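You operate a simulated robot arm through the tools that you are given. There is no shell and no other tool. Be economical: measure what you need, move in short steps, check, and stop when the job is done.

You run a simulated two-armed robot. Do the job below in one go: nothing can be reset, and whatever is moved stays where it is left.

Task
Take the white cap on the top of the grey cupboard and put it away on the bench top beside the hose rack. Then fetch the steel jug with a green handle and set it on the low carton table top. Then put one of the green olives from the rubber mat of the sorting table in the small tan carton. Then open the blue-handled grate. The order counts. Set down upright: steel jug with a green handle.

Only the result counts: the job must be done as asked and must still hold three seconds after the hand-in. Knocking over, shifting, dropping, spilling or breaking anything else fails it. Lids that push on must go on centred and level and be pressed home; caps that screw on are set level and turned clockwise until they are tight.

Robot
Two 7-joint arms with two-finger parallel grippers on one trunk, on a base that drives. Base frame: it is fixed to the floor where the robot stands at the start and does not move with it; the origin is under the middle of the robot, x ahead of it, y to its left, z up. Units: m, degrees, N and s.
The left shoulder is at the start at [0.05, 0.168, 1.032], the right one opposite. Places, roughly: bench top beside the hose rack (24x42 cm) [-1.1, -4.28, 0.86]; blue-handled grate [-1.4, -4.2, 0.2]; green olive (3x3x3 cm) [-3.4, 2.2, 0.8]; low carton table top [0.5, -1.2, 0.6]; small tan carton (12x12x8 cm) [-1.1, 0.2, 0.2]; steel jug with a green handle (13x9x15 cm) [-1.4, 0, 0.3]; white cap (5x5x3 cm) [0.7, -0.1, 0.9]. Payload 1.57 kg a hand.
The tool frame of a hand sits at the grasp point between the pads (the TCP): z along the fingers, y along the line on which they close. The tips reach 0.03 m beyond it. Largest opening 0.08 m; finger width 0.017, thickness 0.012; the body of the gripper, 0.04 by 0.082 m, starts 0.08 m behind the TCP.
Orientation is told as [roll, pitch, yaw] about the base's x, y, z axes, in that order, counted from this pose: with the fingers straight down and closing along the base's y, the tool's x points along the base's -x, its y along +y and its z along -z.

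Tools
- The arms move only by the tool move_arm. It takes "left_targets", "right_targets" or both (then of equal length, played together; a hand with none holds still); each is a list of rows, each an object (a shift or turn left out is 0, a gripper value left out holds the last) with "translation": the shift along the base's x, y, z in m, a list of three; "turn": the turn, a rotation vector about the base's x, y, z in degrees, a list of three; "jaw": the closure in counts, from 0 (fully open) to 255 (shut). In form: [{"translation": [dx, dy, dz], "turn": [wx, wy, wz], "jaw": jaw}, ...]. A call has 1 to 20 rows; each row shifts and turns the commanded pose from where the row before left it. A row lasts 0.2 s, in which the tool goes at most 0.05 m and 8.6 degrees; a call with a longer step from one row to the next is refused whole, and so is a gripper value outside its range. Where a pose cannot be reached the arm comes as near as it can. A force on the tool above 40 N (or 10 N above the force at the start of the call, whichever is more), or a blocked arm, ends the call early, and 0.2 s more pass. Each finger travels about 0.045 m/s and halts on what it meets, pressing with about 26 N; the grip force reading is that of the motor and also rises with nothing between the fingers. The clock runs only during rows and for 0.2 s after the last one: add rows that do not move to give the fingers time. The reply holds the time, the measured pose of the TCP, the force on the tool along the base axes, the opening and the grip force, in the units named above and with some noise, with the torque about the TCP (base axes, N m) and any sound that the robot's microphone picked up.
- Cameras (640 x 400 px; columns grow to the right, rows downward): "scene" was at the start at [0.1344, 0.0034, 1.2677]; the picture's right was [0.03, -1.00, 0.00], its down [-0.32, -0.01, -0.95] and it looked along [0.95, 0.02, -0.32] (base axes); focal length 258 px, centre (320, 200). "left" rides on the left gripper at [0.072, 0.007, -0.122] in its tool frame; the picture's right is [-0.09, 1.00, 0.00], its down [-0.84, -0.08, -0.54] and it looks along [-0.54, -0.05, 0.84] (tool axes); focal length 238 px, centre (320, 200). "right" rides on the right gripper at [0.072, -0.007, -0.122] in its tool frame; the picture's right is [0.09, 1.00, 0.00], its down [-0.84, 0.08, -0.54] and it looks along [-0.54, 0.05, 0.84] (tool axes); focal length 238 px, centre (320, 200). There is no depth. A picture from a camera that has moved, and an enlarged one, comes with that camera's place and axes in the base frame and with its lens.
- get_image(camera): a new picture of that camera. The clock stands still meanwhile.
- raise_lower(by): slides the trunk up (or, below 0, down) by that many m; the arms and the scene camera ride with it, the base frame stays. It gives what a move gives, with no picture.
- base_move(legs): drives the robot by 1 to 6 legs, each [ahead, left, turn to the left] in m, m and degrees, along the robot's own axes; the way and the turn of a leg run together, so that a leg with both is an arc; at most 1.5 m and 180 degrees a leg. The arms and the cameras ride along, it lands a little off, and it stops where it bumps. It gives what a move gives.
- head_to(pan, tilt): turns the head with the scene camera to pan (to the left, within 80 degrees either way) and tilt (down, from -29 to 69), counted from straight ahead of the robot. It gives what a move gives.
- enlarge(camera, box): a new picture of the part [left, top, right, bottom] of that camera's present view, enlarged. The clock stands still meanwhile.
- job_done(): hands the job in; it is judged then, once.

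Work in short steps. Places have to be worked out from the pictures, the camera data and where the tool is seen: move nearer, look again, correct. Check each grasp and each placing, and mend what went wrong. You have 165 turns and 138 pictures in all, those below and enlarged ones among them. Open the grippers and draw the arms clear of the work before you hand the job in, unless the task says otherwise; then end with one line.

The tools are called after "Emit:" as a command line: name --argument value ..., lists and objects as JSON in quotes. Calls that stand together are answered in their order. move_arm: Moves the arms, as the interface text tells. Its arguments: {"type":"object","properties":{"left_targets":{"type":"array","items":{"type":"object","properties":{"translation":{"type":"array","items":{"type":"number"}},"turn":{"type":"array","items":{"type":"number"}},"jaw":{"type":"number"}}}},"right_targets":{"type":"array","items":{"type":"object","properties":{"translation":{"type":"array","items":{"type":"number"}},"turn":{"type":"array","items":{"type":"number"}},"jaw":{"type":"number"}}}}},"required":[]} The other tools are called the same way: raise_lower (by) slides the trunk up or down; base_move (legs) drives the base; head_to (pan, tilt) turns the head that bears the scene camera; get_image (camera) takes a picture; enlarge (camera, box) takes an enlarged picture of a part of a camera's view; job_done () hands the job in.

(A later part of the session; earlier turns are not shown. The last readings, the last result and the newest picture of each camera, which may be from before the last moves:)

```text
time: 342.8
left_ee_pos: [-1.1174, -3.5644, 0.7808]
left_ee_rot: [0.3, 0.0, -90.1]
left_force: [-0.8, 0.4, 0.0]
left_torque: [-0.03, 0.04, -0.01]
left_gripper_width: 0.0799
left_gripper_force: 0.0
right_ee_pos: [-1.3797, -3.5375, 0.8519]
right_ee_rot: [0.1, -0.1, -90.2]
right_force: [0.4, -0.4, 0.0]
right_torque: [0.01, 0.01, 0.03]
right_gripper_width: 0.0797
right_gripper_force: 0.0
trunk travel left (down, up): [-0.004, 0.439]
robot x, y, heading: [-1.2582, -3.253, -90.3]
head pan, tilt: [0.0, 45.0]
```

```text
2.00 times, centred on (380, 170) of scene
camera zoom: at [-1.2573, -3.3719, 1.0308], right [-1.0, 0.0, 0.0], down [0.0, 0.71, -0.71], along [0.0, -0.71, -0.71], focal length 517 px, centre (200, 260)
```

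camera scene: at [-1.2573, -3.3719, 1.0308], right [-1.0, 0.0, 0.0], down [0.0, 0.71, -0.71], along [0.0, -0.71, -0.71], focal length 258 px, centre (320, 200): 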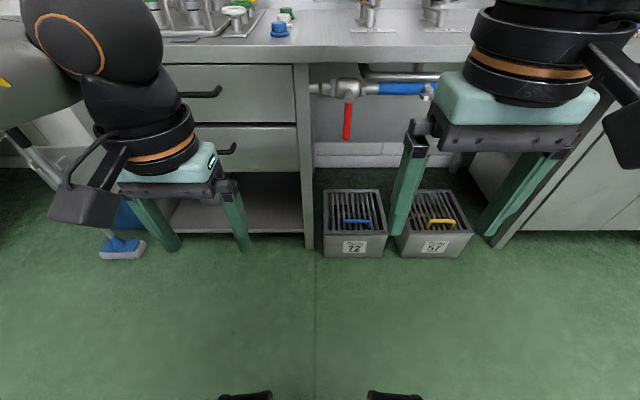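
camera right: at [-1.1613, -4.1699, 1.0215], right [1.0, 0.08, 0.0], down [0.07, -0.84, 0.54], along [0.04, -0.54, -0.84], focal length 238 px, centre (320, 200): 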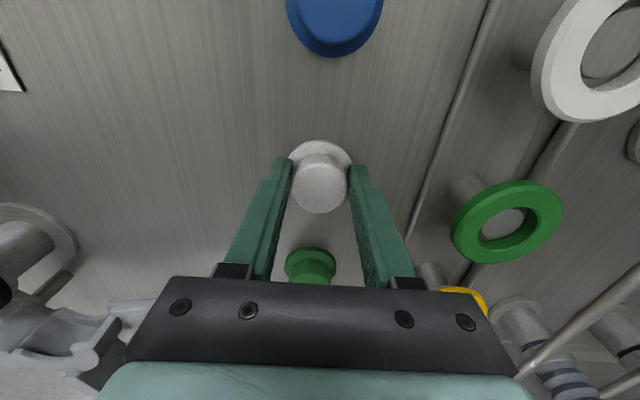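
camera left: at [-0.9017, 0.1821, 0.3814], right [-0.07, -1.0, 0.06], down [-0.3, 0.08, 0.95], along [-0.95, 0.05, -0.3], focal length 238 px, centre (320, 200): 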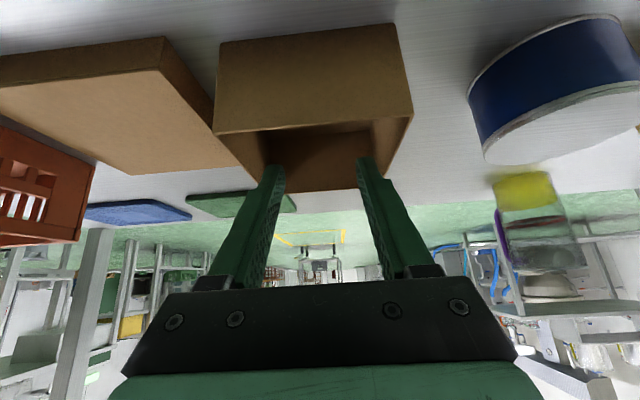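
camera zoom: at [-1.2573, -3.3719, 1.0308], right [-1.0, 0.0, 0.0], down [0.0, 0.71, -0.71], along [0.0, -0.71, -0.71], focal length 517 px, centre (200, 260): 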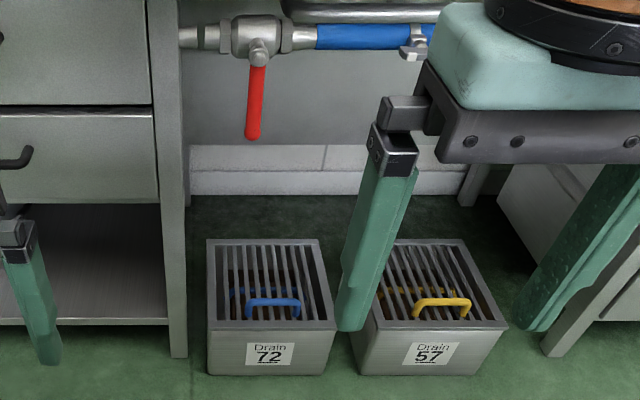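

Drain 72 box: x -1.275…-1.536, y -4.03…-4.27, top z≈0.2; the handle bar lies along x at about [-1.40, -4.04, 0.25], hinge presumably at the rear. I'll yaw the right hand 90° so it closes across the bar.

Emit:
move_arm --right_targets '[{"turn": [0, 0, 8.2]}, {"turn": [0, 0, 8.2]}, {"turn": [0, 0, 8.2]}, {"turn": [0, 0, 8.2]}, {"turn": [0, 0, 8.2]}, {"turn": [0, 0, 8.2]}, {"turn": [0, 0, 8.2]}, {"turn": [0, 0, 8.2]}, {"turn": [0, 0, 8.2]}, {"turn": [0, 0, 8.2]}, {"turn": [0, 0, 8.0]}, {"turn": [0, 0, 0]}]'

Emit:
get_image --camera "scene"

```text
time: 345.4
left_ee_pos: [-1.1184, -3.5644, 0.7803]
left_ee_rot: [0.4, 0.0, -89.9]
left_force: [-0.2, 0.1, 0.3]
left_torque: [-0.01, 0.02, 0.0]
left_gripper_width: 0.0801
left_gripper_force: 0.0
right_ee_pos: [-1.3759, -3.5293, 0.8482]
right_ee_rot: [0.0, -0.1, 0.0]
right_force: [0.5, -0.7, 0.4]
right_torque: [0.01, -0.02, -0.01]
right_gripper_width: 0.0801
right_gripper_force: 0.1
right hand out of reach, approached as far as the arm can: row 11
trunk travel left (down, up): [-0.004, 0.439]
robot x, y, heading: [-1.2595, -3.2537, -90.2]
head pan, tilt: [0.0, 45.0]
```

```text
58 pictures are left
camera scene: at [-1.2573, -3.3719, 1.0308], right [-1.0, 0.0, 0.0], down [0.0, 0.71, -0.71], along [0.0, -0.71, -0.71], focal length 258 px, centre (320, 200)
```

scene: 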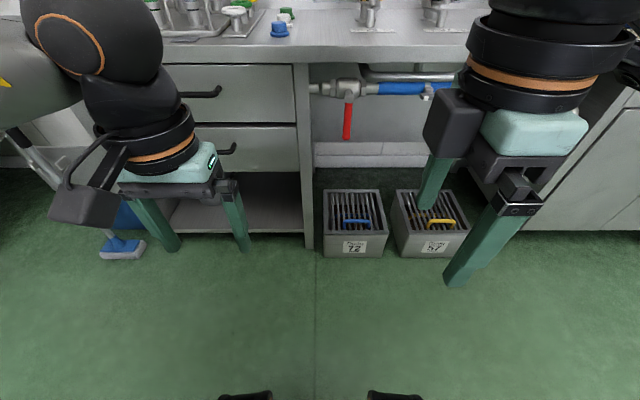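

Yaw achieved. Now lower the hand in front of the box, moving outward.

Emit:
move_arm --right_targets '[{"translation": [-0.005, -0.025, -0.04]}, {"translation": [-0.005, -0.025, -0.04]}, {"translation": [-0.005, -0.025, -0.04]}, {"translation": [-0.005, -0.025, -0.04]}, {"translation": [-0.005, -0.025, -0.04]}, {"translation": [0, -0.025, -0.04]}, {"translation": [0, -0.025, -0.04]}, {"translation": [0, -0.025, -0.04]}, {"translation": [0, 0, -0.04]}, {"translation": [0, 0, -0.04]}, {"translation": [0, 0, -0.04]}, {"translation": [0, 0, -0.04]}, {"translation": [0, 0, 0]}]'

Emit:
get_image --camera "right"

Emit:
get_image --camera "scene"

```text
time: 348.2
left_ee_pos: [-1.1182, -3.5655, 0.7793]
left_ee_rot: [0.2, 0.1, -89.8]
left_force: [0.0, 0.2, 0.0]
left_torque: [0.02, 0.0, 0.01]
left_gripper_width: 0.0801
left_gripper_force: 0.1
right_ee_pos: [-1.3682, -3.5368, 0.6373]
right_ee_rot: [-0.4, 0.4, -0.9]
right_force: [0.2, 0.1, -0.8]
right_torque: [0.02, -0.02, -0.02]
right_gripper_width: 0.0798
right_gripper_force: 0.1
right hand out of reach, approached as far as the arm can: row 1, 2, 3, 4, 5, 6, 7, 8, 9, 10, 11, 12
trunk travel left (down, up): [-0.004, 0.439]
robot x, y, heading: [-1.2563, -3.2497, -90.2]
head pan, tilt: [0.0, 45.0]
```

```text
57 pictures are left
camera right: at [-1.4391, -3.542, 0.7594], right [-0.08, 1.0, -0.01], down [0.84, 0.07, 0.54], along [0.53, 0.04, -0.84], focal length 238 px, centre (320, 200)
```

right: 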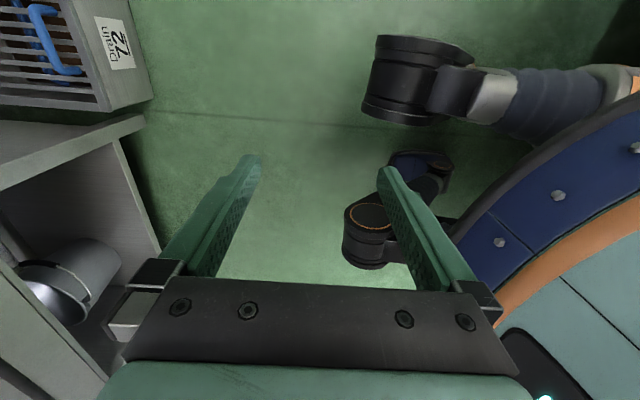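

```text
56 pictures are left
camera scene: at [-1.2573, -3.3719, 1.0308], right [-1.0, 0.0, 0.0], down [0.0, 0.71, -0.71], along [0.0, -0.71, -0.71], focal length 258 px, centre (320, 200)
```

scene: 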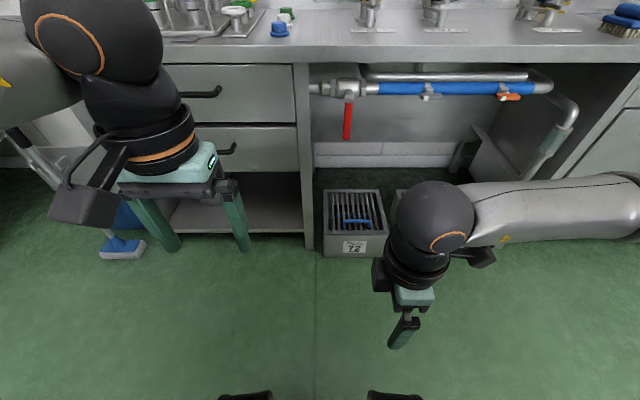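

The arm is blocked by a joint limit with this yaw. Try the opposite yaw (−90° instead): raise a little and rotate back through 180°.

Emit:
move_arm --right_targets '[{"translation": [0, 0, 0.04]}, {"translation": [0, 0, 0.04]}, {"turn": [0, 0, -8.2]}, {"turn": [0, 0, -8.2]}, {"turn": [0, 0, -8.2]}, {"turn": [0, 0, -8.2]}, {"turn": [0, 0, -8.2]}, {"turn": [0, 0, -8.2]}, {"turn": [0, 0, -8.2]}, {"turn": [0, 0, -8.2]}, {"turn": [0, 0, -8.2]}, {"turn": [0, 0, -8.2]}, {"turn": [0, 0, -8.2]}]'

Emit:
move_arm --right_targets '[{"turn": [0, 0, -8.2]}, {"turn": [0, 0, -8.2]}, {"turn": [0, 0, -8.2]}, {"turn": [0, 0, -8.2]}, {"turn": [0, 0, -8.2]}, {"turn": [0, 0, -8.2]}, {"turn": [0, 0, -8.2]}, {"turn": [0, 0, -8.2]}, {"turn": [0, 0, -8.2]}, {"turn": [0, 0, -8.2]}, {"turn": [0, 0, 0]}]'

```text
time: 351.0
left_ee_pos: [-1.1181, -3.5636, 0.781]
left_ee_rot: [0.3, 0.0, -89.9]
left_force: [-0.4, -0.2, 0.5]
left_torque: [0.01, 0.0, -0.03]
left_gripper_width: 0.08
left_gripper_force: 0.0
right_ee_pos: [-1.3678, -3.5383, 0.7159]
right_ee_rot: [0.2, -0.2, -90.3]
right_force: [-0.3, -0.6, -0.6]
right_torque: [0.0, 0.0, -0.01]
right_gripper_width: 0.0799
right_gripper_force: 0.1
trunk travel left (down, up): [-0.004, 0.439]
robot x, y, heading: [-1.2585, -3.2491, -89.8]
head pan, tilt: [0.0, 45.0]
```

```text
time: 353.4
left_ee_pos: [-1.1169, -3.5641, 0.7804]
left_ee_rot: [0.3, 0.1, -89.9]
left_force: [1.3, -0.6, 0.5]
left_torque: [0.04, -0.01, 0.01]
left_gripper_width: 0.0799
left_gripper_force: 0.0
right_ee_pos: [-1.3676, -3.5378, 0.717]
right_ee_rot: [0.1, 0.0, -172.4]
right_force: [0.8, -0.2, -0.1]
right_torque: [-0.02, 0.03, 0.03]
right_gripper_width: 0.0804
right_gripper_force: 0.0
trunk travel left (down, up): [-0.004, 0.439]
robot x, y, heading: [-1.2563, -3.2514, -89.8]
head pan, tilt: [0.0, 45.0]
```

This direction is free. Finish the yaw and go outward first, then down.

Emit:
move_arm --right_targets '[{"translation": [-0.005, -0.04, 0], "turn": [0, 0, -7.6]}, {"translation": [-0.005, -0.04, -0.01]}, {"translation": [-0.005, -0.04, -0.02]}, {"translation": [-0.005, -0.035, -0.03]}, {"translation": [0, -0.02, -0.04]}, {"translation": [0, -0.01, -0.04]}, {"translation": [0, 0, -0.04]}, {"translation": [0, 0, -0.04]}, {"translation": [0, 0, -0.04]}, {"translation": [0, 0, -0.04]}, {"translation": [0, 0, 0]}]'

Emit:
get_image --camera "right"

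Emit:
get_image --camera "scene"

```text
time: 355.8
left_ee_pos: [-1.1181, -3.5639, 0.7799]
left_ee_rot: [0.2, 0.0, -89.8]
left_force: [0.5, 0.8, 0.0]
left_torque: [0.05, 0.01, 0.03]
left_gripper_width: 0.0798
left_gripper_force: 0.1
right_ee_pos: [-1.3876, -3.7231, 0.415]
right_ee_rot: [0.1, -0.1, -179.8]
right_force: [-0.3, 0.6, -1.3]
right_torque: [-0.05, -0.02, -0.01]
right_gripper_width: 0.0798
right_gripper_force: 0.0
trunk travel left (down, up): [-0.004, 0.439]
robot x, y, heading: [-1.2572, -3.2495, -90.1]
head pan, tilt: [0.0, 45.0]
```

```text
55 pictures are left
camera right: at [-1.3156, -3.7159, 0.5379], right [0.09, -1.0, 0.0], down [-0.84, -0.08, 0.54], along [-0.54, -0.05, -0.84], focal length 238 px, centre (320, 200)
```

right: 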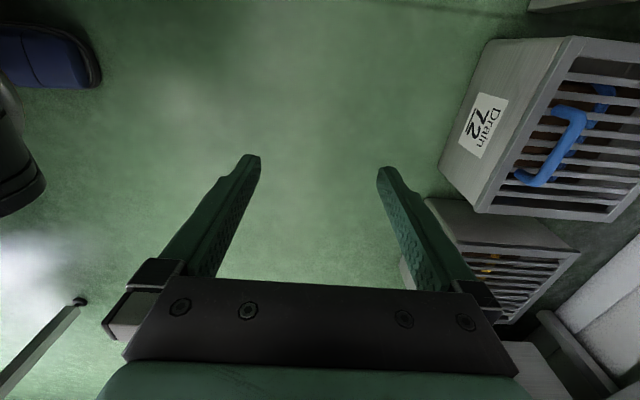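

```text
54 pictures are left
camera scene: at [-1.2573, -3.372, 1.0308], right [-1.0, 0.0, 0.0], down [0.0, 0.71, -0.71], along [0.0, -0.71, -0.71], focal length 258 px, centre (320, 200)
```

scene: 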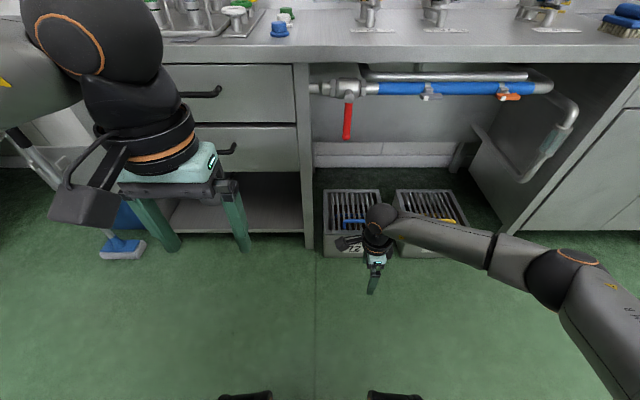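

Works. I'll grip the bar off-centre at x≈-1.425 to keep away from the hanging red valve lever (bottom at z≈0.63, x≈-1.332). Drive ahead 0.28 m and look.

Emit:
base_move --legs '[[0.28, 0, 0]]'

Emit:
move_arm --right_targets '[{"translation": [-0.02, -0.01, -0.02]}, {"translation": [-0.01, -0.01, -0.02]}, {"translation": [0, 0, -0.02]}, {"translation": [0, 0, -0.02]}, {"translation": [0, 0, 0]}]'

Emit:
get_image --camera "right"

Emit:
get_image --camera "scene"

```text
time: 357.8
left_ee_pos: [-1.1185, -3.845, 0.7808]
left_ee_rot: [0.3, 0.0, -89.9]
left_force: [0.8, 0.3, 0.2]
left_torque: [-0.01, 0.0, -0.03]
left_gripper_width: 0.0798
left_gripper_force: 0.1
right_ee_pos: [-1.3876, -4.0028, 0.4165]
right_ee_rot: [0.1, -0.1, -179.9]
right_force: [0.0, -0.3, 0.5]
right_torque: [-0.01, 0.0, -0.01]
right_gripper_width: 0.0801
right_gripper_force: 0.1
trunk travel left (down, up): [-0.004, 0.439]
robot x, y, heading: [-1.2567, -3.5318, -89.7]
head pan, tilt: [0.0, 45.0]
```

```text
time: 359.0
left_ee_pos: [-1.1185, -3.8434, 0.7794]
left_ee_rot: [0.3, 0.0, -89.9]
left_force: [0.1, -0.4, -0.3]
left_torque: [0.0, 0.02, 0.04]
left_gripper_width: 0.0801
left_gripper_force: 0.1
right_ee_pos: [-1.4177, -4.0242, 0.3361]
right_ee_rot: [0.0, -0.1, -179.8]
right_force: [0.0, 0.8, 0.0]
right_torque: [0.02, -0.01, -0.01]
right_gripper_width: 0.0799
right_gripper_force: 0.1
trunk travel left (down, up): [-0.004, 0.439]
robot x, y, heading: [-1.2627, -3.531, -90.0]
head pan, tilt: [0.0, 45.0]
```

```text
53 pictures are left
camera right: at [-1.346, -4.0164, 0.4584], right [0.09, -1.0, 0.0], down [-0.84, -0.08, 0.54], along [-0.54, -0.05, -0.84], focal length 238 px, centre (320, 200)
```

right: 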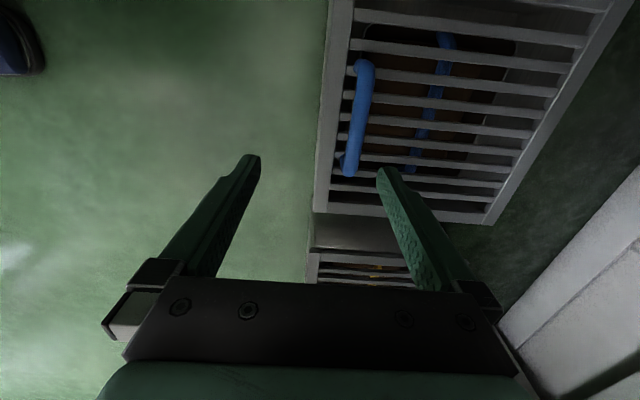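

```text
52 pictures are left
camera scene: at [-1.2578, -3.6524, 1.0308], right [-1.0, 0.0, 0.0], down [0.0, 0.71, -0.71], along [0.0, -0.71, -0.71], focal length 258 px, centre (320, 200)
```

scene: 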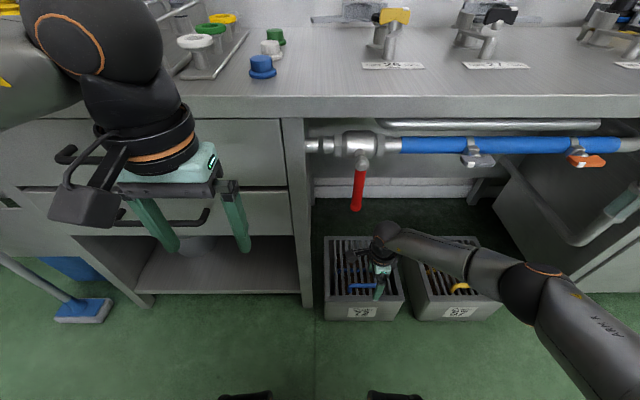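

Bar at y≈-4.053, z≈0.25. Centre over it, lower to z≈0.248 and look.

Emit:
move_arm --right_targets '[{"translation": [0, -0.028, -0.02]}, {"translation": [0, 0, -0.025]}, {"translation": [0, 0, -0.025]}, {"translation": [0, 0, -0.015]}, {"translation": [0, 0, 0]}]'

Emit:
get_image --camera "right"

```text
time: 360.2
left_ee_pos: [-1.1193, -3.845, 0.7807]
left_ee_rot: [0.3, -0.1, -89.9]
left_force: [0.2, 0.6, -0.2]
left_torque: [0.01, 0.01, 0.06]
left_gripper_width: 0.08
left_gripper_force: 0.0
right_ee_pos: [-1.4195, -4.035, 0.2708]
right_ee_rot: [0.0, -0.2, -179.9]
right_force: [-0.1, -0.2, -0.4]
right_torque: [0.02, 0.01, -0.01]
right_gripper_width: 0.0799
right_gripper_force: 0.0
right hand out of reach, approached as far as the arm can: row 3, 4
trunk travel left (down, up): [-0.004, 0.439]
robot x, y, heading: [-1.2571, -3.5333, -90.2]
head pan, tilt: [0.0, 45.0]
```

```text
51 pictures are left
camera right: at [-1.3482, -4.0271, 0.3919], right [0.09, -1.0, 0.0], down [-0.84, -0.08, 0.54], along [-0.54, -0.05, -0.84], focal length 238 px, centre (320, 200)
```

right: 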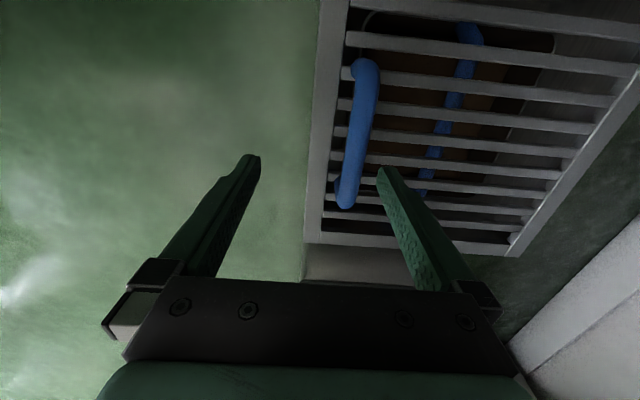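

Slightly beyond reach. Raise a bit, drive 5 cm nearer, then correct.

Emit:
move_arm --right_targets '[{"translation": [0, 0, 0.03]}, {"translation": [0, 0, 0.02]}, {"translation": [0, 0.02, 0]}]'

Emit:
base_move --legs '[[0.06, 0, 0]]'

Emit:
get_image --camera "right"

```text
time: 361.0
left_ee_pos: [-1.1185, -3.8445, 0.7813]
left_ee_rot: [0.3, -0.1, -89.9]
left_force: [1.0, -0.2, 1.1]
left_torque: [0.01, 0.02, -0.05]
left_gripper_width: 0.0799
left_gripper_force: 0.1
right_ee_pos: [-1.4198, -4.0145, 0.3204]
right_ee_rot: [0.0, -0.2, -179.9]
right_force: [0.6, 0.3, -0.1]
right_torque: [-0.03, 0.0, -0.01]
right_gripper_width: 0.08
right_gripper_force: 0.0
trunk travel left (down, up): [-0.004, 0.439]
robot x, y, heading: [-1.2608, -3.5351, -90.0]
head pan, tilt: [0.0, 45.0]
```

```text
time: 362.0
left_ee_pos: [-1.1186, -3.9046, 0.7797]
left_ee_rot: [0.3, -0.1, -89.9]
left_force: [-0.8, -0.2, 0.2]
left_torque: [0.01, 0.01, 0.04]
left_gripper_width: 0.0799
left_gripper_force: 0.3
right_ee_pos: [-1.42, -4.0738, 0.3207]
right_ee_rot: [0.0, -0.1, -179.8]
right_force: [0.6, 0.2, -0.9]
right_torque: [-0.01, 0.0, 0.04]
right_gripper_width: 0.0802
right_gripper_force: 0.1
trunk travel left (down, up): [-0.004, 0.439]
robot x, y, heading: [-1.2602, -3.5923, -90.3]
head pan, tilt: [0.0, 45.0]
```

```text
50 pictures are left
camera right: at [-1.3479, -4.0674, 0.4421], right [0.09, -1.0, 0.0], down [-0.84, -0.08, 0.54], along [-0.54, -0.05, -0.84], focal length 238 px, centre (320, 200)
```

right: 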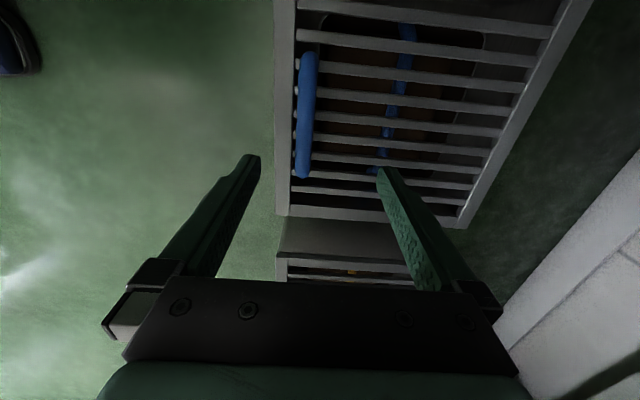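

Triangulated bar: y≈-4.058, z≈0.225. Centre and lower to z≈0.23.

Emit:
move_arm --right_targets '[{"translation": [0.005, 0.015, -0.02]}, {"translation": [0, 0, -0.025]}, {"translation": [0, 0, -0.025]}, {"translation": [0, 0, -0.02]}, {"translation": [0, 0, 0]}]'

Emit:
get_image --camera "right"

```text
time: 363.2
left_ee_pos: [-1.117, -3.9045, 0.7797]
left_ee_rot: [0.2, 0.0, -89.9]
left_force: [-0.3, 0.0, 0.2]
left_torque: [-0.01, -0.04, -0.03]
left_gripper_width: 0.0804
left_gripper_force: 0.0
right_ee_pos: [-1.4142, -4.0585, 0.2293]
right_ee_rot: [0.1, -0.1, -179.8]
right_force: [-0.1, 0.2, 0.1]
right_torque: [0.01, 0.03, -0.02]
right_gripper_width: 0.0801
right_gripper_force: 0.0
trunk travel left (down, up): [-0.004, 0.439]
robot x, y, heading: [-1.2584, -3.5903, -90.1]
head pan, tilt: [0.0, 45.0]
```

```text
49 pictures are left
camera right: at [-1.3426, -4.0517, 0.3519], right [0.1, -1.0, 0.0], down [-0.84, -0.08, 0.54], along [-0.54, -0.05, -0.84], focal length 238 px, centre (320, 200)
```

right: 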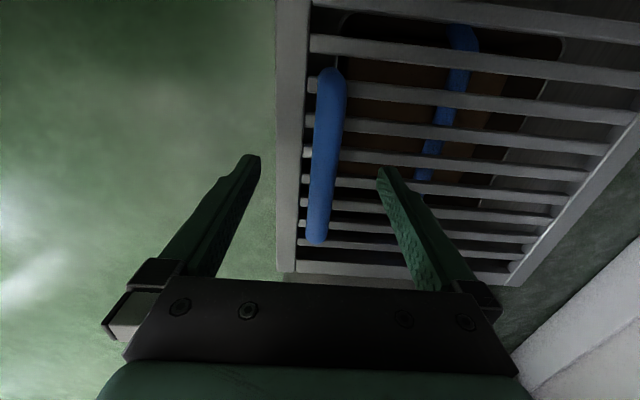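

The bar sits centred between the fingers. Close.

Emit:
move_arm --right_targets '[{"jaw": 120}, {"jaw": 180}, {"jaw": 220}, {"jaw": 255}, {"jaw": 255}, {"jaw": 255}, {"jaw": 255}, {"jaw": 255}, {"jaw": 255}]'

Emit:
get_image --camera "right"

```text
time: 365.2
left_ee_pos: [-1.1188, -3.9046, 0.7805]
left_ee_rot: [0.3, 0.0, -89.9]
left_force: [0.3, -0.3, 0.7]
left_torque: [0.02, -0.01, 0.0]
left_gripper_width: 0.0799
left_gripper_force: 0.1
right_ee_pos: [-1.4148, -4.0596, 0.2297]
right_ee_rot: [0.2, -0.1, -179.8]
right_force: [0.8, -11.9, -2.7]
right_torque: [-0.11, -0.14, -0.07]
right_gripper_width: 0.0156
right_gripper_force: 31.4
trunk travel left (down, up): [-0.004, 0.439]
robot x, y, heading: [-1.259, -3.5921, -90.4]
head pan, tilt: [0.0, 45.0]
```

```text
48 pictures are left
camera right: at [-1.3428, -4.0527, 0.3524], right [0.09, -1.0, 0.0], down [-0.84, -0.08, 0.54], along [-0.54, -0.05, -0.84], focal length 238 px, centre (320, 200)
```

right: 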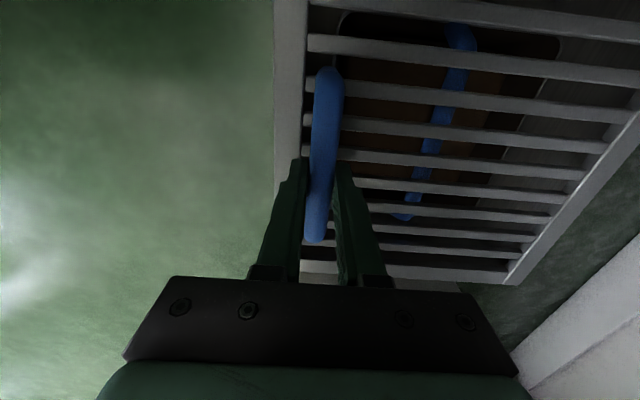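

Gripped. Lift along a small arc (about 10°) assuming a rear hinge, watching forces.

Emit:
move_arm --right_targets '[{"translation": [0, 0.001, 0.008]}, {"translation": [0, -0.003, 0.009]}, {"translation": [0, -0.003, 0.009]}, {"translation": [0, -0.004, 0.008]}, {"translation": [0, 0, 0]}]'

Emit:
get_image --camera "right"

Emit:
get_image --camera "scene"

```text
time: 366.4
left_ee_pos: [-1.1185, -3.9051, 0.781]
left_ee_rot: [0.4, 0.1, -89.8]
left_force: [0.6, -0.3, -0.5]
left_torque: [0.01, 0.03, 0.01]
left_gripper_width: 0.0799
left_gripper_force: 0.1
right_ee_pos: [-1.4149, -4.0673, 0.2622]
right_ee_rot: [0.1, -0.1, -179.9]
right_force: [-1.4, -16.4, -13.3]
right_torque: [-0.03, -0.57, -0.16]
right_gripper_width: 0.016
right_gripper_force: 31.7
trunk travel left (down, up): [-0.004, 0.439]
robot x, y, heading: [-1.2566, -3.5947, -90.1]
head pan, tilt: [0.0, 45.0]
```

```text
47 pictures are left
camera right: at [-1.343, -4.061, 0.3851], right [0.09, -1.0, 0.0], down [-0.84, -0.08, 0.54], along [-0.54, -0.05, -0.84], focal length 238 px, centre (320, 200)
```

right: 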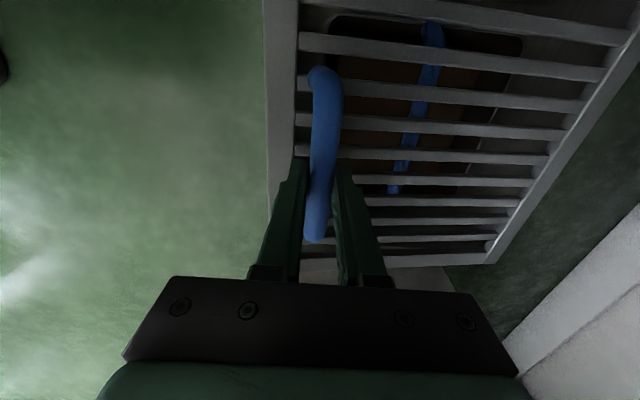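

```text
46 pictures are left
camera scene: at [-1.2581, -3.7129, 1.0306], right [-1.0, 0.0, 0.0], down [0.0, 0.71, -0.71], along [0.0, -0.71, -0.71], focal length 258 px, centre (320, 200)
```

scene: 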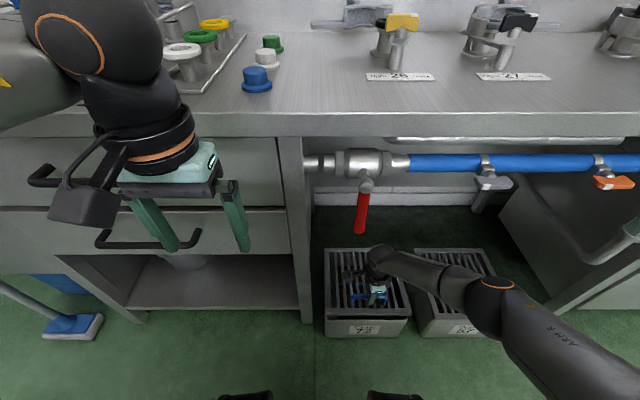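

Emit:
enlarge --camera "scene" --box '[310, 230, 430, 350]'

```text
3.33 times, centred on (370, 290) of scene
camera zoom: at [-1.2581, -3.7129, 1.0306], right [-1.0, 0.0, 0.0], down [0.0, 0.71, -0.71], along [0.0, -0.71, -0.71], focal length 862 px, centre (153, -100)
```

zoom: 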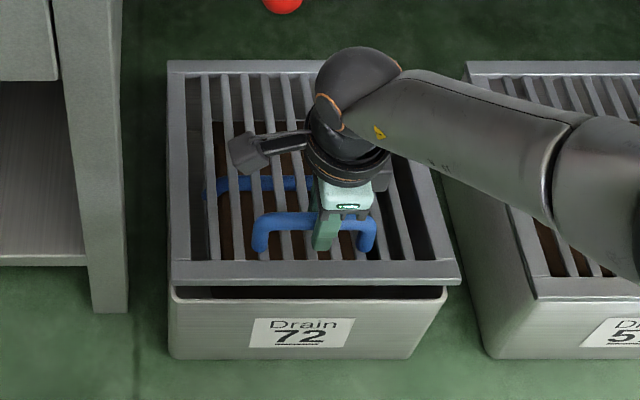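

The front edge lifts; the hinge is at the rear as assumed. Continue the arc to ~40° while tilting the hand forward for reach.

Emit:
move_arm --right_targets '[{"translation": [0, -0.01, 0.015], "turn": [-5, 0, 0]}, {"translation": [0, -0.011, 0.015], "turn": [-5, 0, 0]}, {"translation": [0, -0.011, 0.014], "turn": [-5, 0, 0]}, {"translation": [0, 0, 0]}]'

Emit:
move_arm --right_targets '[{"translation": [0, -0.012, 0.0135], "turn": [-5, 0, 0]}, {"translation": [0, -0.013, 0.0124], "turn": [-5, 0, 0]}, {"translation": [0, -0.014, 0.0112], "turn": [-5, 0, 0]}, {"translation": [0, 0, 0]}]'

Emit:
get_image --camera "right"

Emit:
enlarge --camera "scene" --box '[290, 140, 490, 350]'

```text
time: 367.0
left_ee_pos: [-1.1193, -3.9037, 0.7796]
left_ee_rot: [0.3, 0.0, -89.9]
left_force: [-0.9, -0.4, -0.9]
left_torque: [-0.01, 0.01, 0.0]
left_gripper_width: 0.08
left_gripper_force: 0.1
right_ee_pos: [-1.4142, -4.0748, 0.2868]
right_ee_rot: [8.0, -0.5, -179.9]
right_force: [-0.4, 1.7, 1.3]
right_torque: [-0.12, -0.08, -0.18]
right_gripper_width: 0.0156
right_gripper_force: 31.2
trunk travel left (down, up): [-0.004, 0.439]
robot x, y, heading: [-1.2606, -3.5905, -90.3]
head pan, tilt: [0.0, 45.0]
stopped in row 3 (right hand): the force on the tool passed its limit at 49 N (the readings are from after the stop); the commanded pose is now the measured one
```

```text
time: 367.5
left_ee_pos: [-1.1194, -3.9041, 0.7806]
left_ee_rot: [0.2, 0.0, -90.0]
left_force: [0.3, 0.7, -0.3]
left_torque: [-0.01, 0.0, 0.03]
left_gripper_width: 0.0799
left_gripper_force: 0.0
right_ee_pos: [-1.4148, -4.0801, 0.2992]
right_ee_rot: [13.2, -0.5, 179.9]
right_force: [0.3, 2.3, 1.0]
right_torque: [-0.07, -0.13, -0.26]
right_gripper_width: 0.0156
right_gripper_force: 31.7
trunk travel left (down, up): [-0.004, 0.439]
robot x, y, heading: [-1.2592, -3.5935, -90.2]
head pan, tilt: [0.0, 45.0]
stopped in row 2 (right hand): the force on the tool passed its limit at 49 N (the readings are from after the stop); the commanded pose is now the measured one
```

```text
44 pictures are left
camera right: at [-1.3413, -4.046, 0.4155], right [0.09, -0.97, 0.23], down [-0.83, 0.05, 0.55], along [-0.55, -0.24, -0.8], focal length 238 px, centre (320, 200)
```

right: 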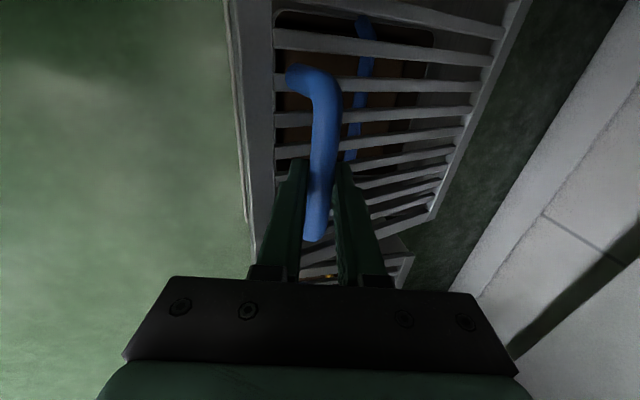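

```text
1.90 times, centred on (390, 245) of scene
camera zoom: at [-1.2581, -3.7108, 1.0308], right [-1.0, 0.0, 0.0], down [0.0, 0.71, -0.71], along [0.0, -0.71, -0.71], focal length 492 px, centre (187, 114)
```

zoom: 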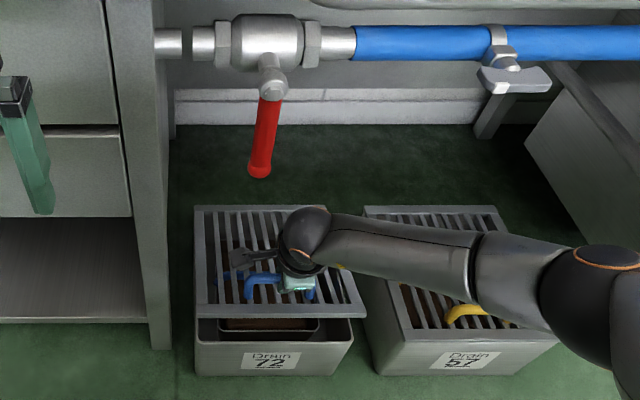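

Fitting the path so far gives a hinge at about y≈-4.31, z≈0.194 with radius ≈0.2525. Continue along that circle in finer steps.

Emit:
move_arm --right_targets '[{"translation": [0, -0.0056, 0.0111], "turn": [-2, 0, 0]}, {"translation": [0, -0.0053, 0.0097], "turn": [-2, 0, 0]}, {"translation": [0, -0.0057, 0.0094], "turn": [-2, 0, 0]}, {"translation": [0, -0.0062, 0.0091], "turn": [-2, 0, 0]}, {"translation": [0, -0.0065, 0.0089], "turn": [-2, 0, 0]}, {"translation": [0, -0.0069, 0.0086], "turn": [-2, 0, 0]}, {"translation": [0, 0, 0]}]'

```text
time: 369.1
left_ee_pos: [-1.1181, -3.9038, 0.7799]
left_ee_rot: [0.3, 0.0, -90.0]
left_force: [-0.2, 0.5, -0.4]
left_torque: [-0.01, 0.01, 0.0]
left_gripper_width: 0.0798
left_gripper_force: 0.0
right_ee_pos: [-1.4138, -4.1171, 0.3566]
right_ee_rot: [25.4, -0.6, 179.8]
right_force: [0.7, 7.6, -1.6]
right_torque: [0.26, 0.12, -0.55]
right_gripper_width: 0.0157
right_gripper_force: 31.8
trunk travel left (down, up): [-0.004, 0.439]
robot x, y, heading: [-1.2615, -3.5897, -90.0]
head pan, tilt: [0.0, 45.0]
```

Smooth now (lid ≈32° open). Continue to about 52°, tilting the hand 1:1 to keep the wrist below the red lever.

Emit:
move_arm --right_targets '[{"translation": [0, -0.0071, 0.0083], "turn": [-2.5, 0, 0]}, {"translation": [0, -0.0075, 0.008], "turn": [-2.5, 0, 0]}, {"translation": [0, -0.0079, 0.0077], "turn": [-2.5, 0, 0]}, {"translation": [0, -0.0082, 0.0074], "turn": [-2.5, 0, 0]}, {"translation": [0, -0.0085, 0.007], "turn": [-2.5, 0, 0]}, {"translation": [0, -0.0089, 0.0065], "turn": [-2.5, 0, 0]}, {"translation": [0, -0.0092, 0.006], "turn": [-2.5, 0, 0]}, {"translation": [0, -0.0095, 0.0055], "turn": [-2.5, 0, 0]}, {"translation": [0, 0, 0]}]'

Emit:
get_image --camera "right"

Emit:
enlarge --camera "scene" --box '[290, 140, 490, 350]'

```text
time: 371.1
left_ee_pos: [-1.1182, -3.9037, 0.7799]
left_ee_rot: [0.4, 0.2, -90.0]
left_force: [0.4, -0.1, 0.2]
left_torque: [-0.01, 0.0, -0.01]
left_gripper_width: 0.0802
left_gripper_force: 0.0
right_ee_pos: [-1.4146, -4.1836, 0.4103]
right_ee_rot: [45.2, -0.5, 179.6]
right_force: [0.3, 1.0, -10.1]
right_torque: [0.21, 0.01, -0.63]
right_gripper_width: 0.0159
right_gripper_force: 31.1
trunk travel left (down, up): [-0.004, 0.439]
robot x, y, heading: [-1.257, -3.5912, -90.2]
head pan, tilt: [0.0, 45.0]
```

```text
42 pictures are left
camera right: at [-1.3415, -4.0927, 0.4917], right [0.09, -0.7, 0.71], down [-0.83, 0.34, 0.44], along [-0.55, -0.63, -0.55], focal length 238 px, centre (320, 200)
```

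right: 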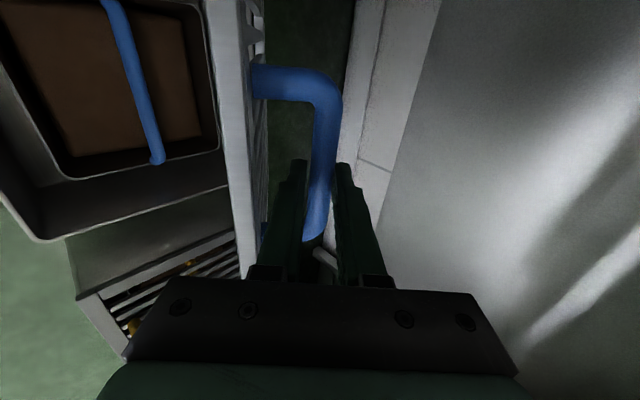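

```text
1.90 times, centred on (390, 245) of scene
camera zoom: at [-1.2582, -3.7116, 1.0306], right [-1.0, 0.0, 0.0], down [0.0, 0.71, -0.71], along [0.0, -0.71, -0.71], focal length 492 px, centre (187, 114)
```

zoom: 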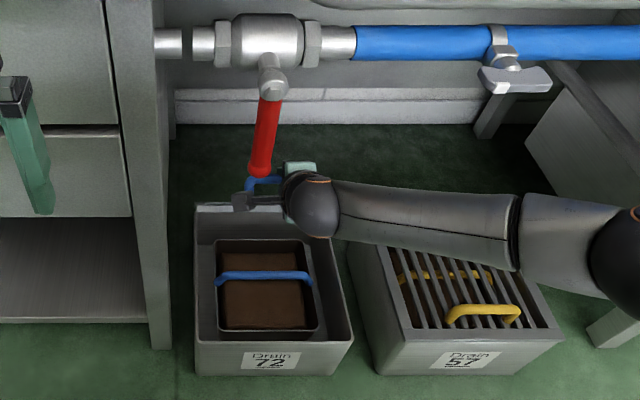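

Lid is ~52° open, basket visible inside. Continue to ~68° with slight additional tilt.

Emit:
move_arm --right_targets '[{"translation": [0, -0.0097, 0.0053], "turn": [-1, 0, 0]}, {"translation": [0, -0.0099, 0.0049], "turn": [-1, 0, 0]}, {"translation": [0, -0.0101, 0.0044], "turn": [-1, 0, 0]}, {"translation": [0, -0.0102, 0.004], "turn": [-1, 0, 0]}, {"translation": [0, -0.0104, 0.0035], "turn": [-1, 0, 0]}, {"translation": [0, -0.0106, 0.0031], "turn": [-1, 0, 0]}, {"translation": [0, 0, 0]}]'

Emit:
enlarge --camera "scene" --box '[290, 140, 490, 350]'

```text
time: 372.3
left_ee_pos: [-1.1192, -3.9018, 0.7821]
left_ee_rot: [0.2, 0.0, -90.1]
left_force: [0.2, 0.9, 0.0]
left_torque: [-0.01, 0.01, -0.02]
left_gripper_width: 0.0798
left_gripper_force: 0.0
right_ee_pos: [-1.4156, -4.2216, 0.4272]
right_ee_rot: [48.8, -0.3, 179.4]
right_force: [-3.7, 18.7, 15.5]
right_torque: [3.24, 0.23, -0.05]
right_gripper_width: 0.0155
right_gripper_force: 31.1
trunk travel left (down, up): [-0.004, 0.439]
robot x, y, heading: [-1.259, -3.5907, -90.4]
head pan, tilt: [0.0, 45.0]
stopped in row 6 (right hand): the force on the tool passed its limit at 48 N (the readings are from after the stop); the commanded pose is now the measured one
```

```text
1.90 times, centred on (390, 245) of scene
camera zoom: at [-1.2582, -3.7089, 1.0315], right [-1.0, 0.0, 0.0], down [0.0, 0.71, -0.71], along [0.0, -0.71, -0.71], focal length 492 px, centre (187, 114)
```

zoom: 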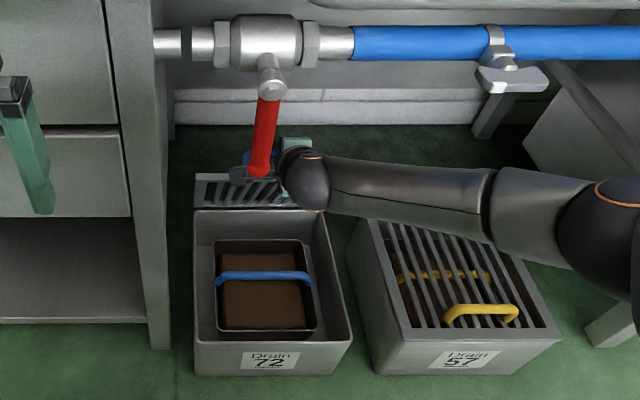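

The hand body now levers on the lid edge (torque 3 N·m), lid at ~62°. I'll loosen the jaw slightly — the lower finger still hooks under the bar — to see whether the lid holds by itself.

Emit:
move_arm --right_targets '[{"jaw": 190}, {"jaw": 180}, {"jaw": 180}, {"jaw": 180}]'

Emit:
get_image --camera "right"

```text
time: 373.1
left_ee_pos: [-1.1201, -3.9017, 0.7805]
left_ee_rot: [0.3, -0.1, -90.2]
left_force: [0.6, -0.7, -0.7]
left_torque: [0.01, -0.02, 0.01]
left_gripper_width: 0.0798
left_gripper_force: 0.1
right_ee_pos: [-1.4139, -4.2235, 0.4278]
right_ee_rot: [49.0, -0.2, 179.5]
right_force: [-3.0, 18.0, 20.3]
right_torque: [3.15, 0.49, -0.02]
right_gripper_width: 0.0205
right_gripper_force: 0.1
trunk travel left (down, up): [-0.004, 0.439]
robot x, y, heading: [-1.259, -3.5875, -90.2]
head pan, tilt: [0.0, 45.0]
stopped in row 4 (right hand): the force on the tool passed its limit at 40 N (the readings are from after the stop); the commanded pose is now the measured one
```

```text
39 pictures are left
camera right: at [-1.3414, -4.1276, 0.5027], right [0.09, -0.65, 0.75], down [-0.83, 0.37, 0.42], along [-0.55, -0.66, -0.51], focal length 238 px, centre (320, 200)
```

right: 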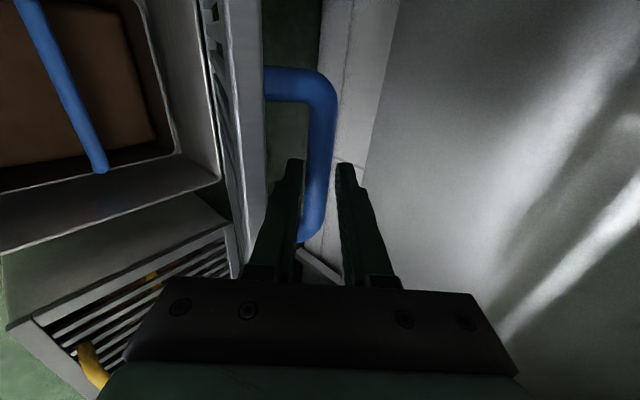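

Emit:
enlarge --camera "scene" --box '[310, 170, 410, 240]'

Emit:
get_image --camera "left"

```text
5.71 times, centred on (360, 205) of scene
camera zoom: at [-1.2582, -3.7083, 1.0309], right [-1.0, 0.01, 0.0], down [0.0, 0.71, -0.71], along [0.0, -0.71, -0.71], focal length 1477 px, centre (91, 171)
```

zoom: 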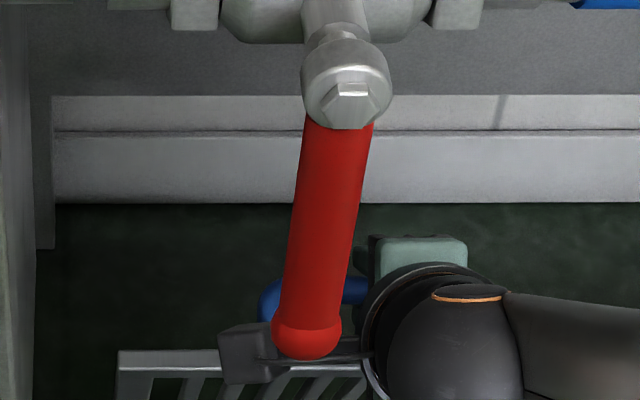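

```text
37 pictures are left
camera left: at [-1.1129, -3.829, 0.9034], right [1.0, -0.09, 0.01], down [-0.08, -0.84, 0.54], along [-0.05, -0.54, -0.84], focal length 238 px, centre (320, 200)
```

left: 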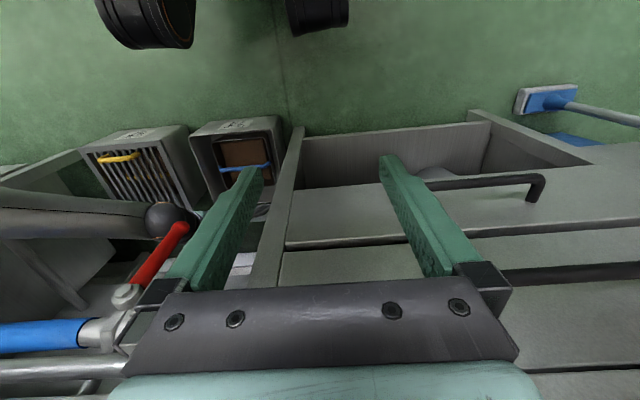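

The scene shows no clear lever contact, but something blocks. Back off a few millimetres along the arc to see the forces relax.

Emit:
move_arm --right_targets '[{"translation": [0, 0.005, 0.003]}, {"translation": [0, 0.004, 0.003]}, {"translation": [0, 0, 0]}]'

Emit:
get_image --camera "right"

```text
time: 373.9
left_ee_pos: [-1.12, -3.9031, 0.7806]
left_ee_rot: [0.5, 0.1, -90.1]
left_force: [0.1, -0.4, 0.0]
left_torque: [0.01, 0.02, 0.0]
left_gripper_width: 0.0798
left_gripper_force: 0.1
right_ee_pos: [-1.4146, -4.2155, 0.4319]
right_ee_rot: [48.9, -0.4, 179.6]
right_force: [0.0, 0.3, -0.7]
right_torque: [0.02, -0.01, 0.02]
right_gripper_width: 0.0248
right_gripper_force: 1.3
trunk travel left (down, up): [-0.004, 0.439]
robot x, y, heading: [-1.2593, -3.5874, -90.2]
head pan, tilt: [0.0, 45.0]
```

```text
36 pictures are left
camera right: at [-1.3416, -4.1194, 0.5069], right [0.09, -0.66, 0.75], down [-0.83, 0.37, 0.42], along [-0.55, -0.66, -0.51], focal length 238 px, centre (320, 200)
```

right: 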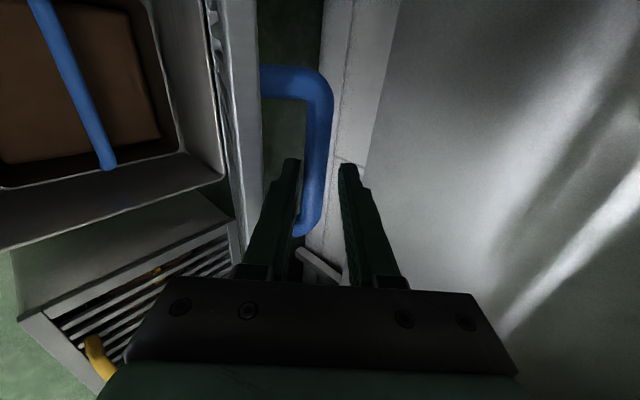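

With the jaw loosened the tool force is ~0: the lid holds itself. Now withdraw the right hand along its axis, then shift to −x away from the lever, and back out.

Emit:
move_arm --right_targets '[{"jaw": 150}, {"jaw": 140}, {"translation": [0, 0.011, 0.01]}, {"translation": [0, 0.011, 0.01]}, {"translation": [0, 0.011, 0.01]}, {"translation": [0, 0.012, 0.01]}, {"translation": [0, 0, 0]}]'

Emit:
get_image --camera "right"

Emit:
enlarge --camera "scene" --box '[290, 140, 490, 350]'

```text
time: 375.6
left_ee_pos: [-1.1201, -3.9025, 0.7796]
left_ee_rot: [0.3, 0.0, -90.2]
left_force: [-0.2, 0.1, 0.2]
left_torque: [-0.01, -0.01, -0.01]
left_gripper_width: 0.08
left_gripper_force: 0.0
right_ee_pos: [-1.4159, -4.1695, 0.4729]
right_ee_rot: [49.0, -0.3, 179.4]
right_force: [0.2, 0.4, 1.2]
right_torque: [-0.02, 0.0, 0.01]
right_gripper_width: 0.0359
right_gripper_force: 0.1
trunk travel left (down, up): [-0.004, 0.439]
robot x, y, heading: [-1.2595, -3.5883, -90.0]
head pan, tilt: [0.0, 45.0]
```

```text
35 pictures are left
camera right: at [-1.3419, -4.0739, 0.5474], right [0.09, -0.65, 0.75], down [-0.83, 0.37, 0.42], along [-0.55, -0.66, -0.51], focal length 238 px, centre (320, 200)
```

right: 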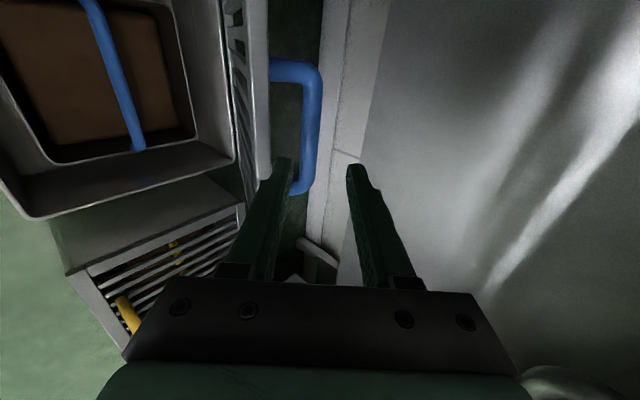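

```text
1.90 times, centred on (390, 245) of scene
camera zoom: at [-1.2584, -3.7101, 1.0308], right [-1.0, 0.0, 0.0], down [0.0, 0.71, -0.71], along [0.0, -0.71, -0.71], focal length 492 px, centre (187, 114)
```

zoom: 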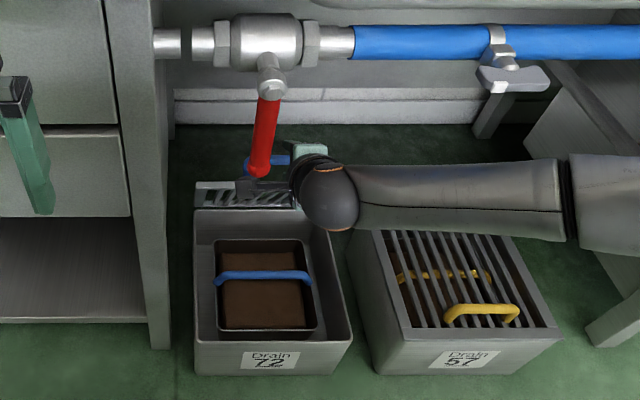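

The lid stays open by itself. A little further out, then shift −x, then back.

Emit:
move_arm --right_targets '[{"translation": [0, 0.012, 0.01]}, {"translation": [-0.02, 0, 0]}, {"translation": [-0.02, 0.005, 0]}, {"translation": [-0.02, 0.01, 0]}, {"translation": [-0.02, 0.01, 0]}, {"translation": [0, 0.03, 0]}, {"translation": [0, 0.03, 0]}, {"translation": [0, 0.03, 0]}, {"translation": [0, 0.03, 0]}, {"translation": [0, 0, 0]}]'

Emit:
enlarge --camera "scene" --box '[290, 140, 490, 350]'

```text
time: 377.8
left_ee_pos: [-1.1203, -3.9036, 0.7789]
left_ee_rot: [0.3, 0.0, -90.1]
left_force: [-0.3, 0.7, -0.4]
left_torque: [-0.01, -0.02, -0.03]
left_gripper_width: 0.0799
left_gripper_force: 0.0
right_ee_pos: [-1.4314, -4.0918, 0.4919]
right_ee_rot: [48.3, -0.9, 178.9]
right_force: [-0.4, 0.8, 1.0]
right_torque: [-0.04, 0.01, -0.02]
right_gripper_width: 0.0363
right_gripper_force: 0.1
right hand out of reach, approached as far as the arm can: row 3, 4, 5, 6, 7, 8, 9
trunk travel left (down, up): [-0.004, 0.439]
robot x, y, heading: [-1.2612, -3.5926, -90.4]
head pan, tilt: [0.0, 45.0]
```

```text
1.90 times, centred on (390, 245) of scene
camera zoom: at [-1.2584, -3.7101, 1.0308], right [-1.0, 0.0, 0.0], down [0.0, 0.71, -0.71], along [0.0, -0.71, -0.71], focal length 492 px, centre (187, 114)
```

zoom: 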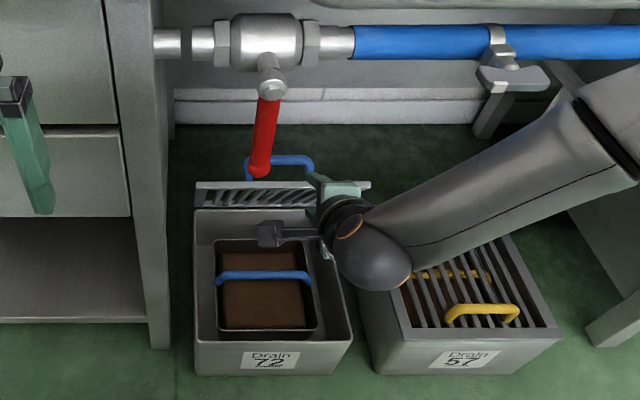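

The lid holds at about 64°. I'll close the jaw and push its front rail gently from the underside to see whether it opens further.

Emit:
move_arm --right_targets '[{"jaw": 200}, {"translation": [0, 0.0, -0.02], "jaw": 255}, {"translation": [0, 0.0, -0.025]}, {"translation": [0, 0.0, -0.025]}, {"translation": [0, 0, 0]}]'

Emit:
get_image --camera "right"

```text
time: 378.9
left_ee_pos: [-1.1183, -3.9027, 0.7803]
left_ee_rot: [0.4, 0.0, -90.1]
left_force: [-0.5, 0.2, 0.2]
left_torque: [-0.01, 0.02, 0.0]
left_gripper_width: 0.0799
left_gripper_force: 0.1
right_ee_pos: [-1.4325, -4.0916, 0.493]
right_ee_rot: [48.1, -1.0, 178.9]
right_force: [0.0, 0.1, 0.2]
right_torque: [0.0, -0.01, -0.03]
right_gripper_width: 0.0
right_gripper_force: 21.1
right hand out of reach, approached as far as the arm can: row 2, 3, 4
trunk travel left (down, up): [-0.004, 0.439]
robot x, y, heading: [-1.2584, -3.5911, -90.0]
head pan, tilt: [0.0, 45.0]
```

```text
32 pictures are left
camera right: at [-1.3575, -3.9982, 0.5685], right [0.09, -0.67, 0.74], down [-0.82, 0.37, 0.43], along [-0.56, -0.65, -0.52], focal length 238 px, centre (320, 200)
```

right: 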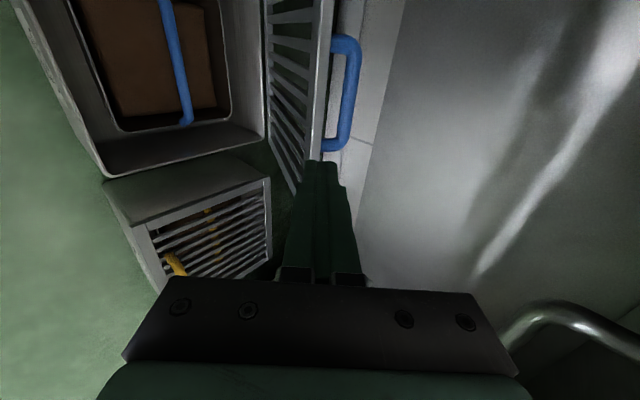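

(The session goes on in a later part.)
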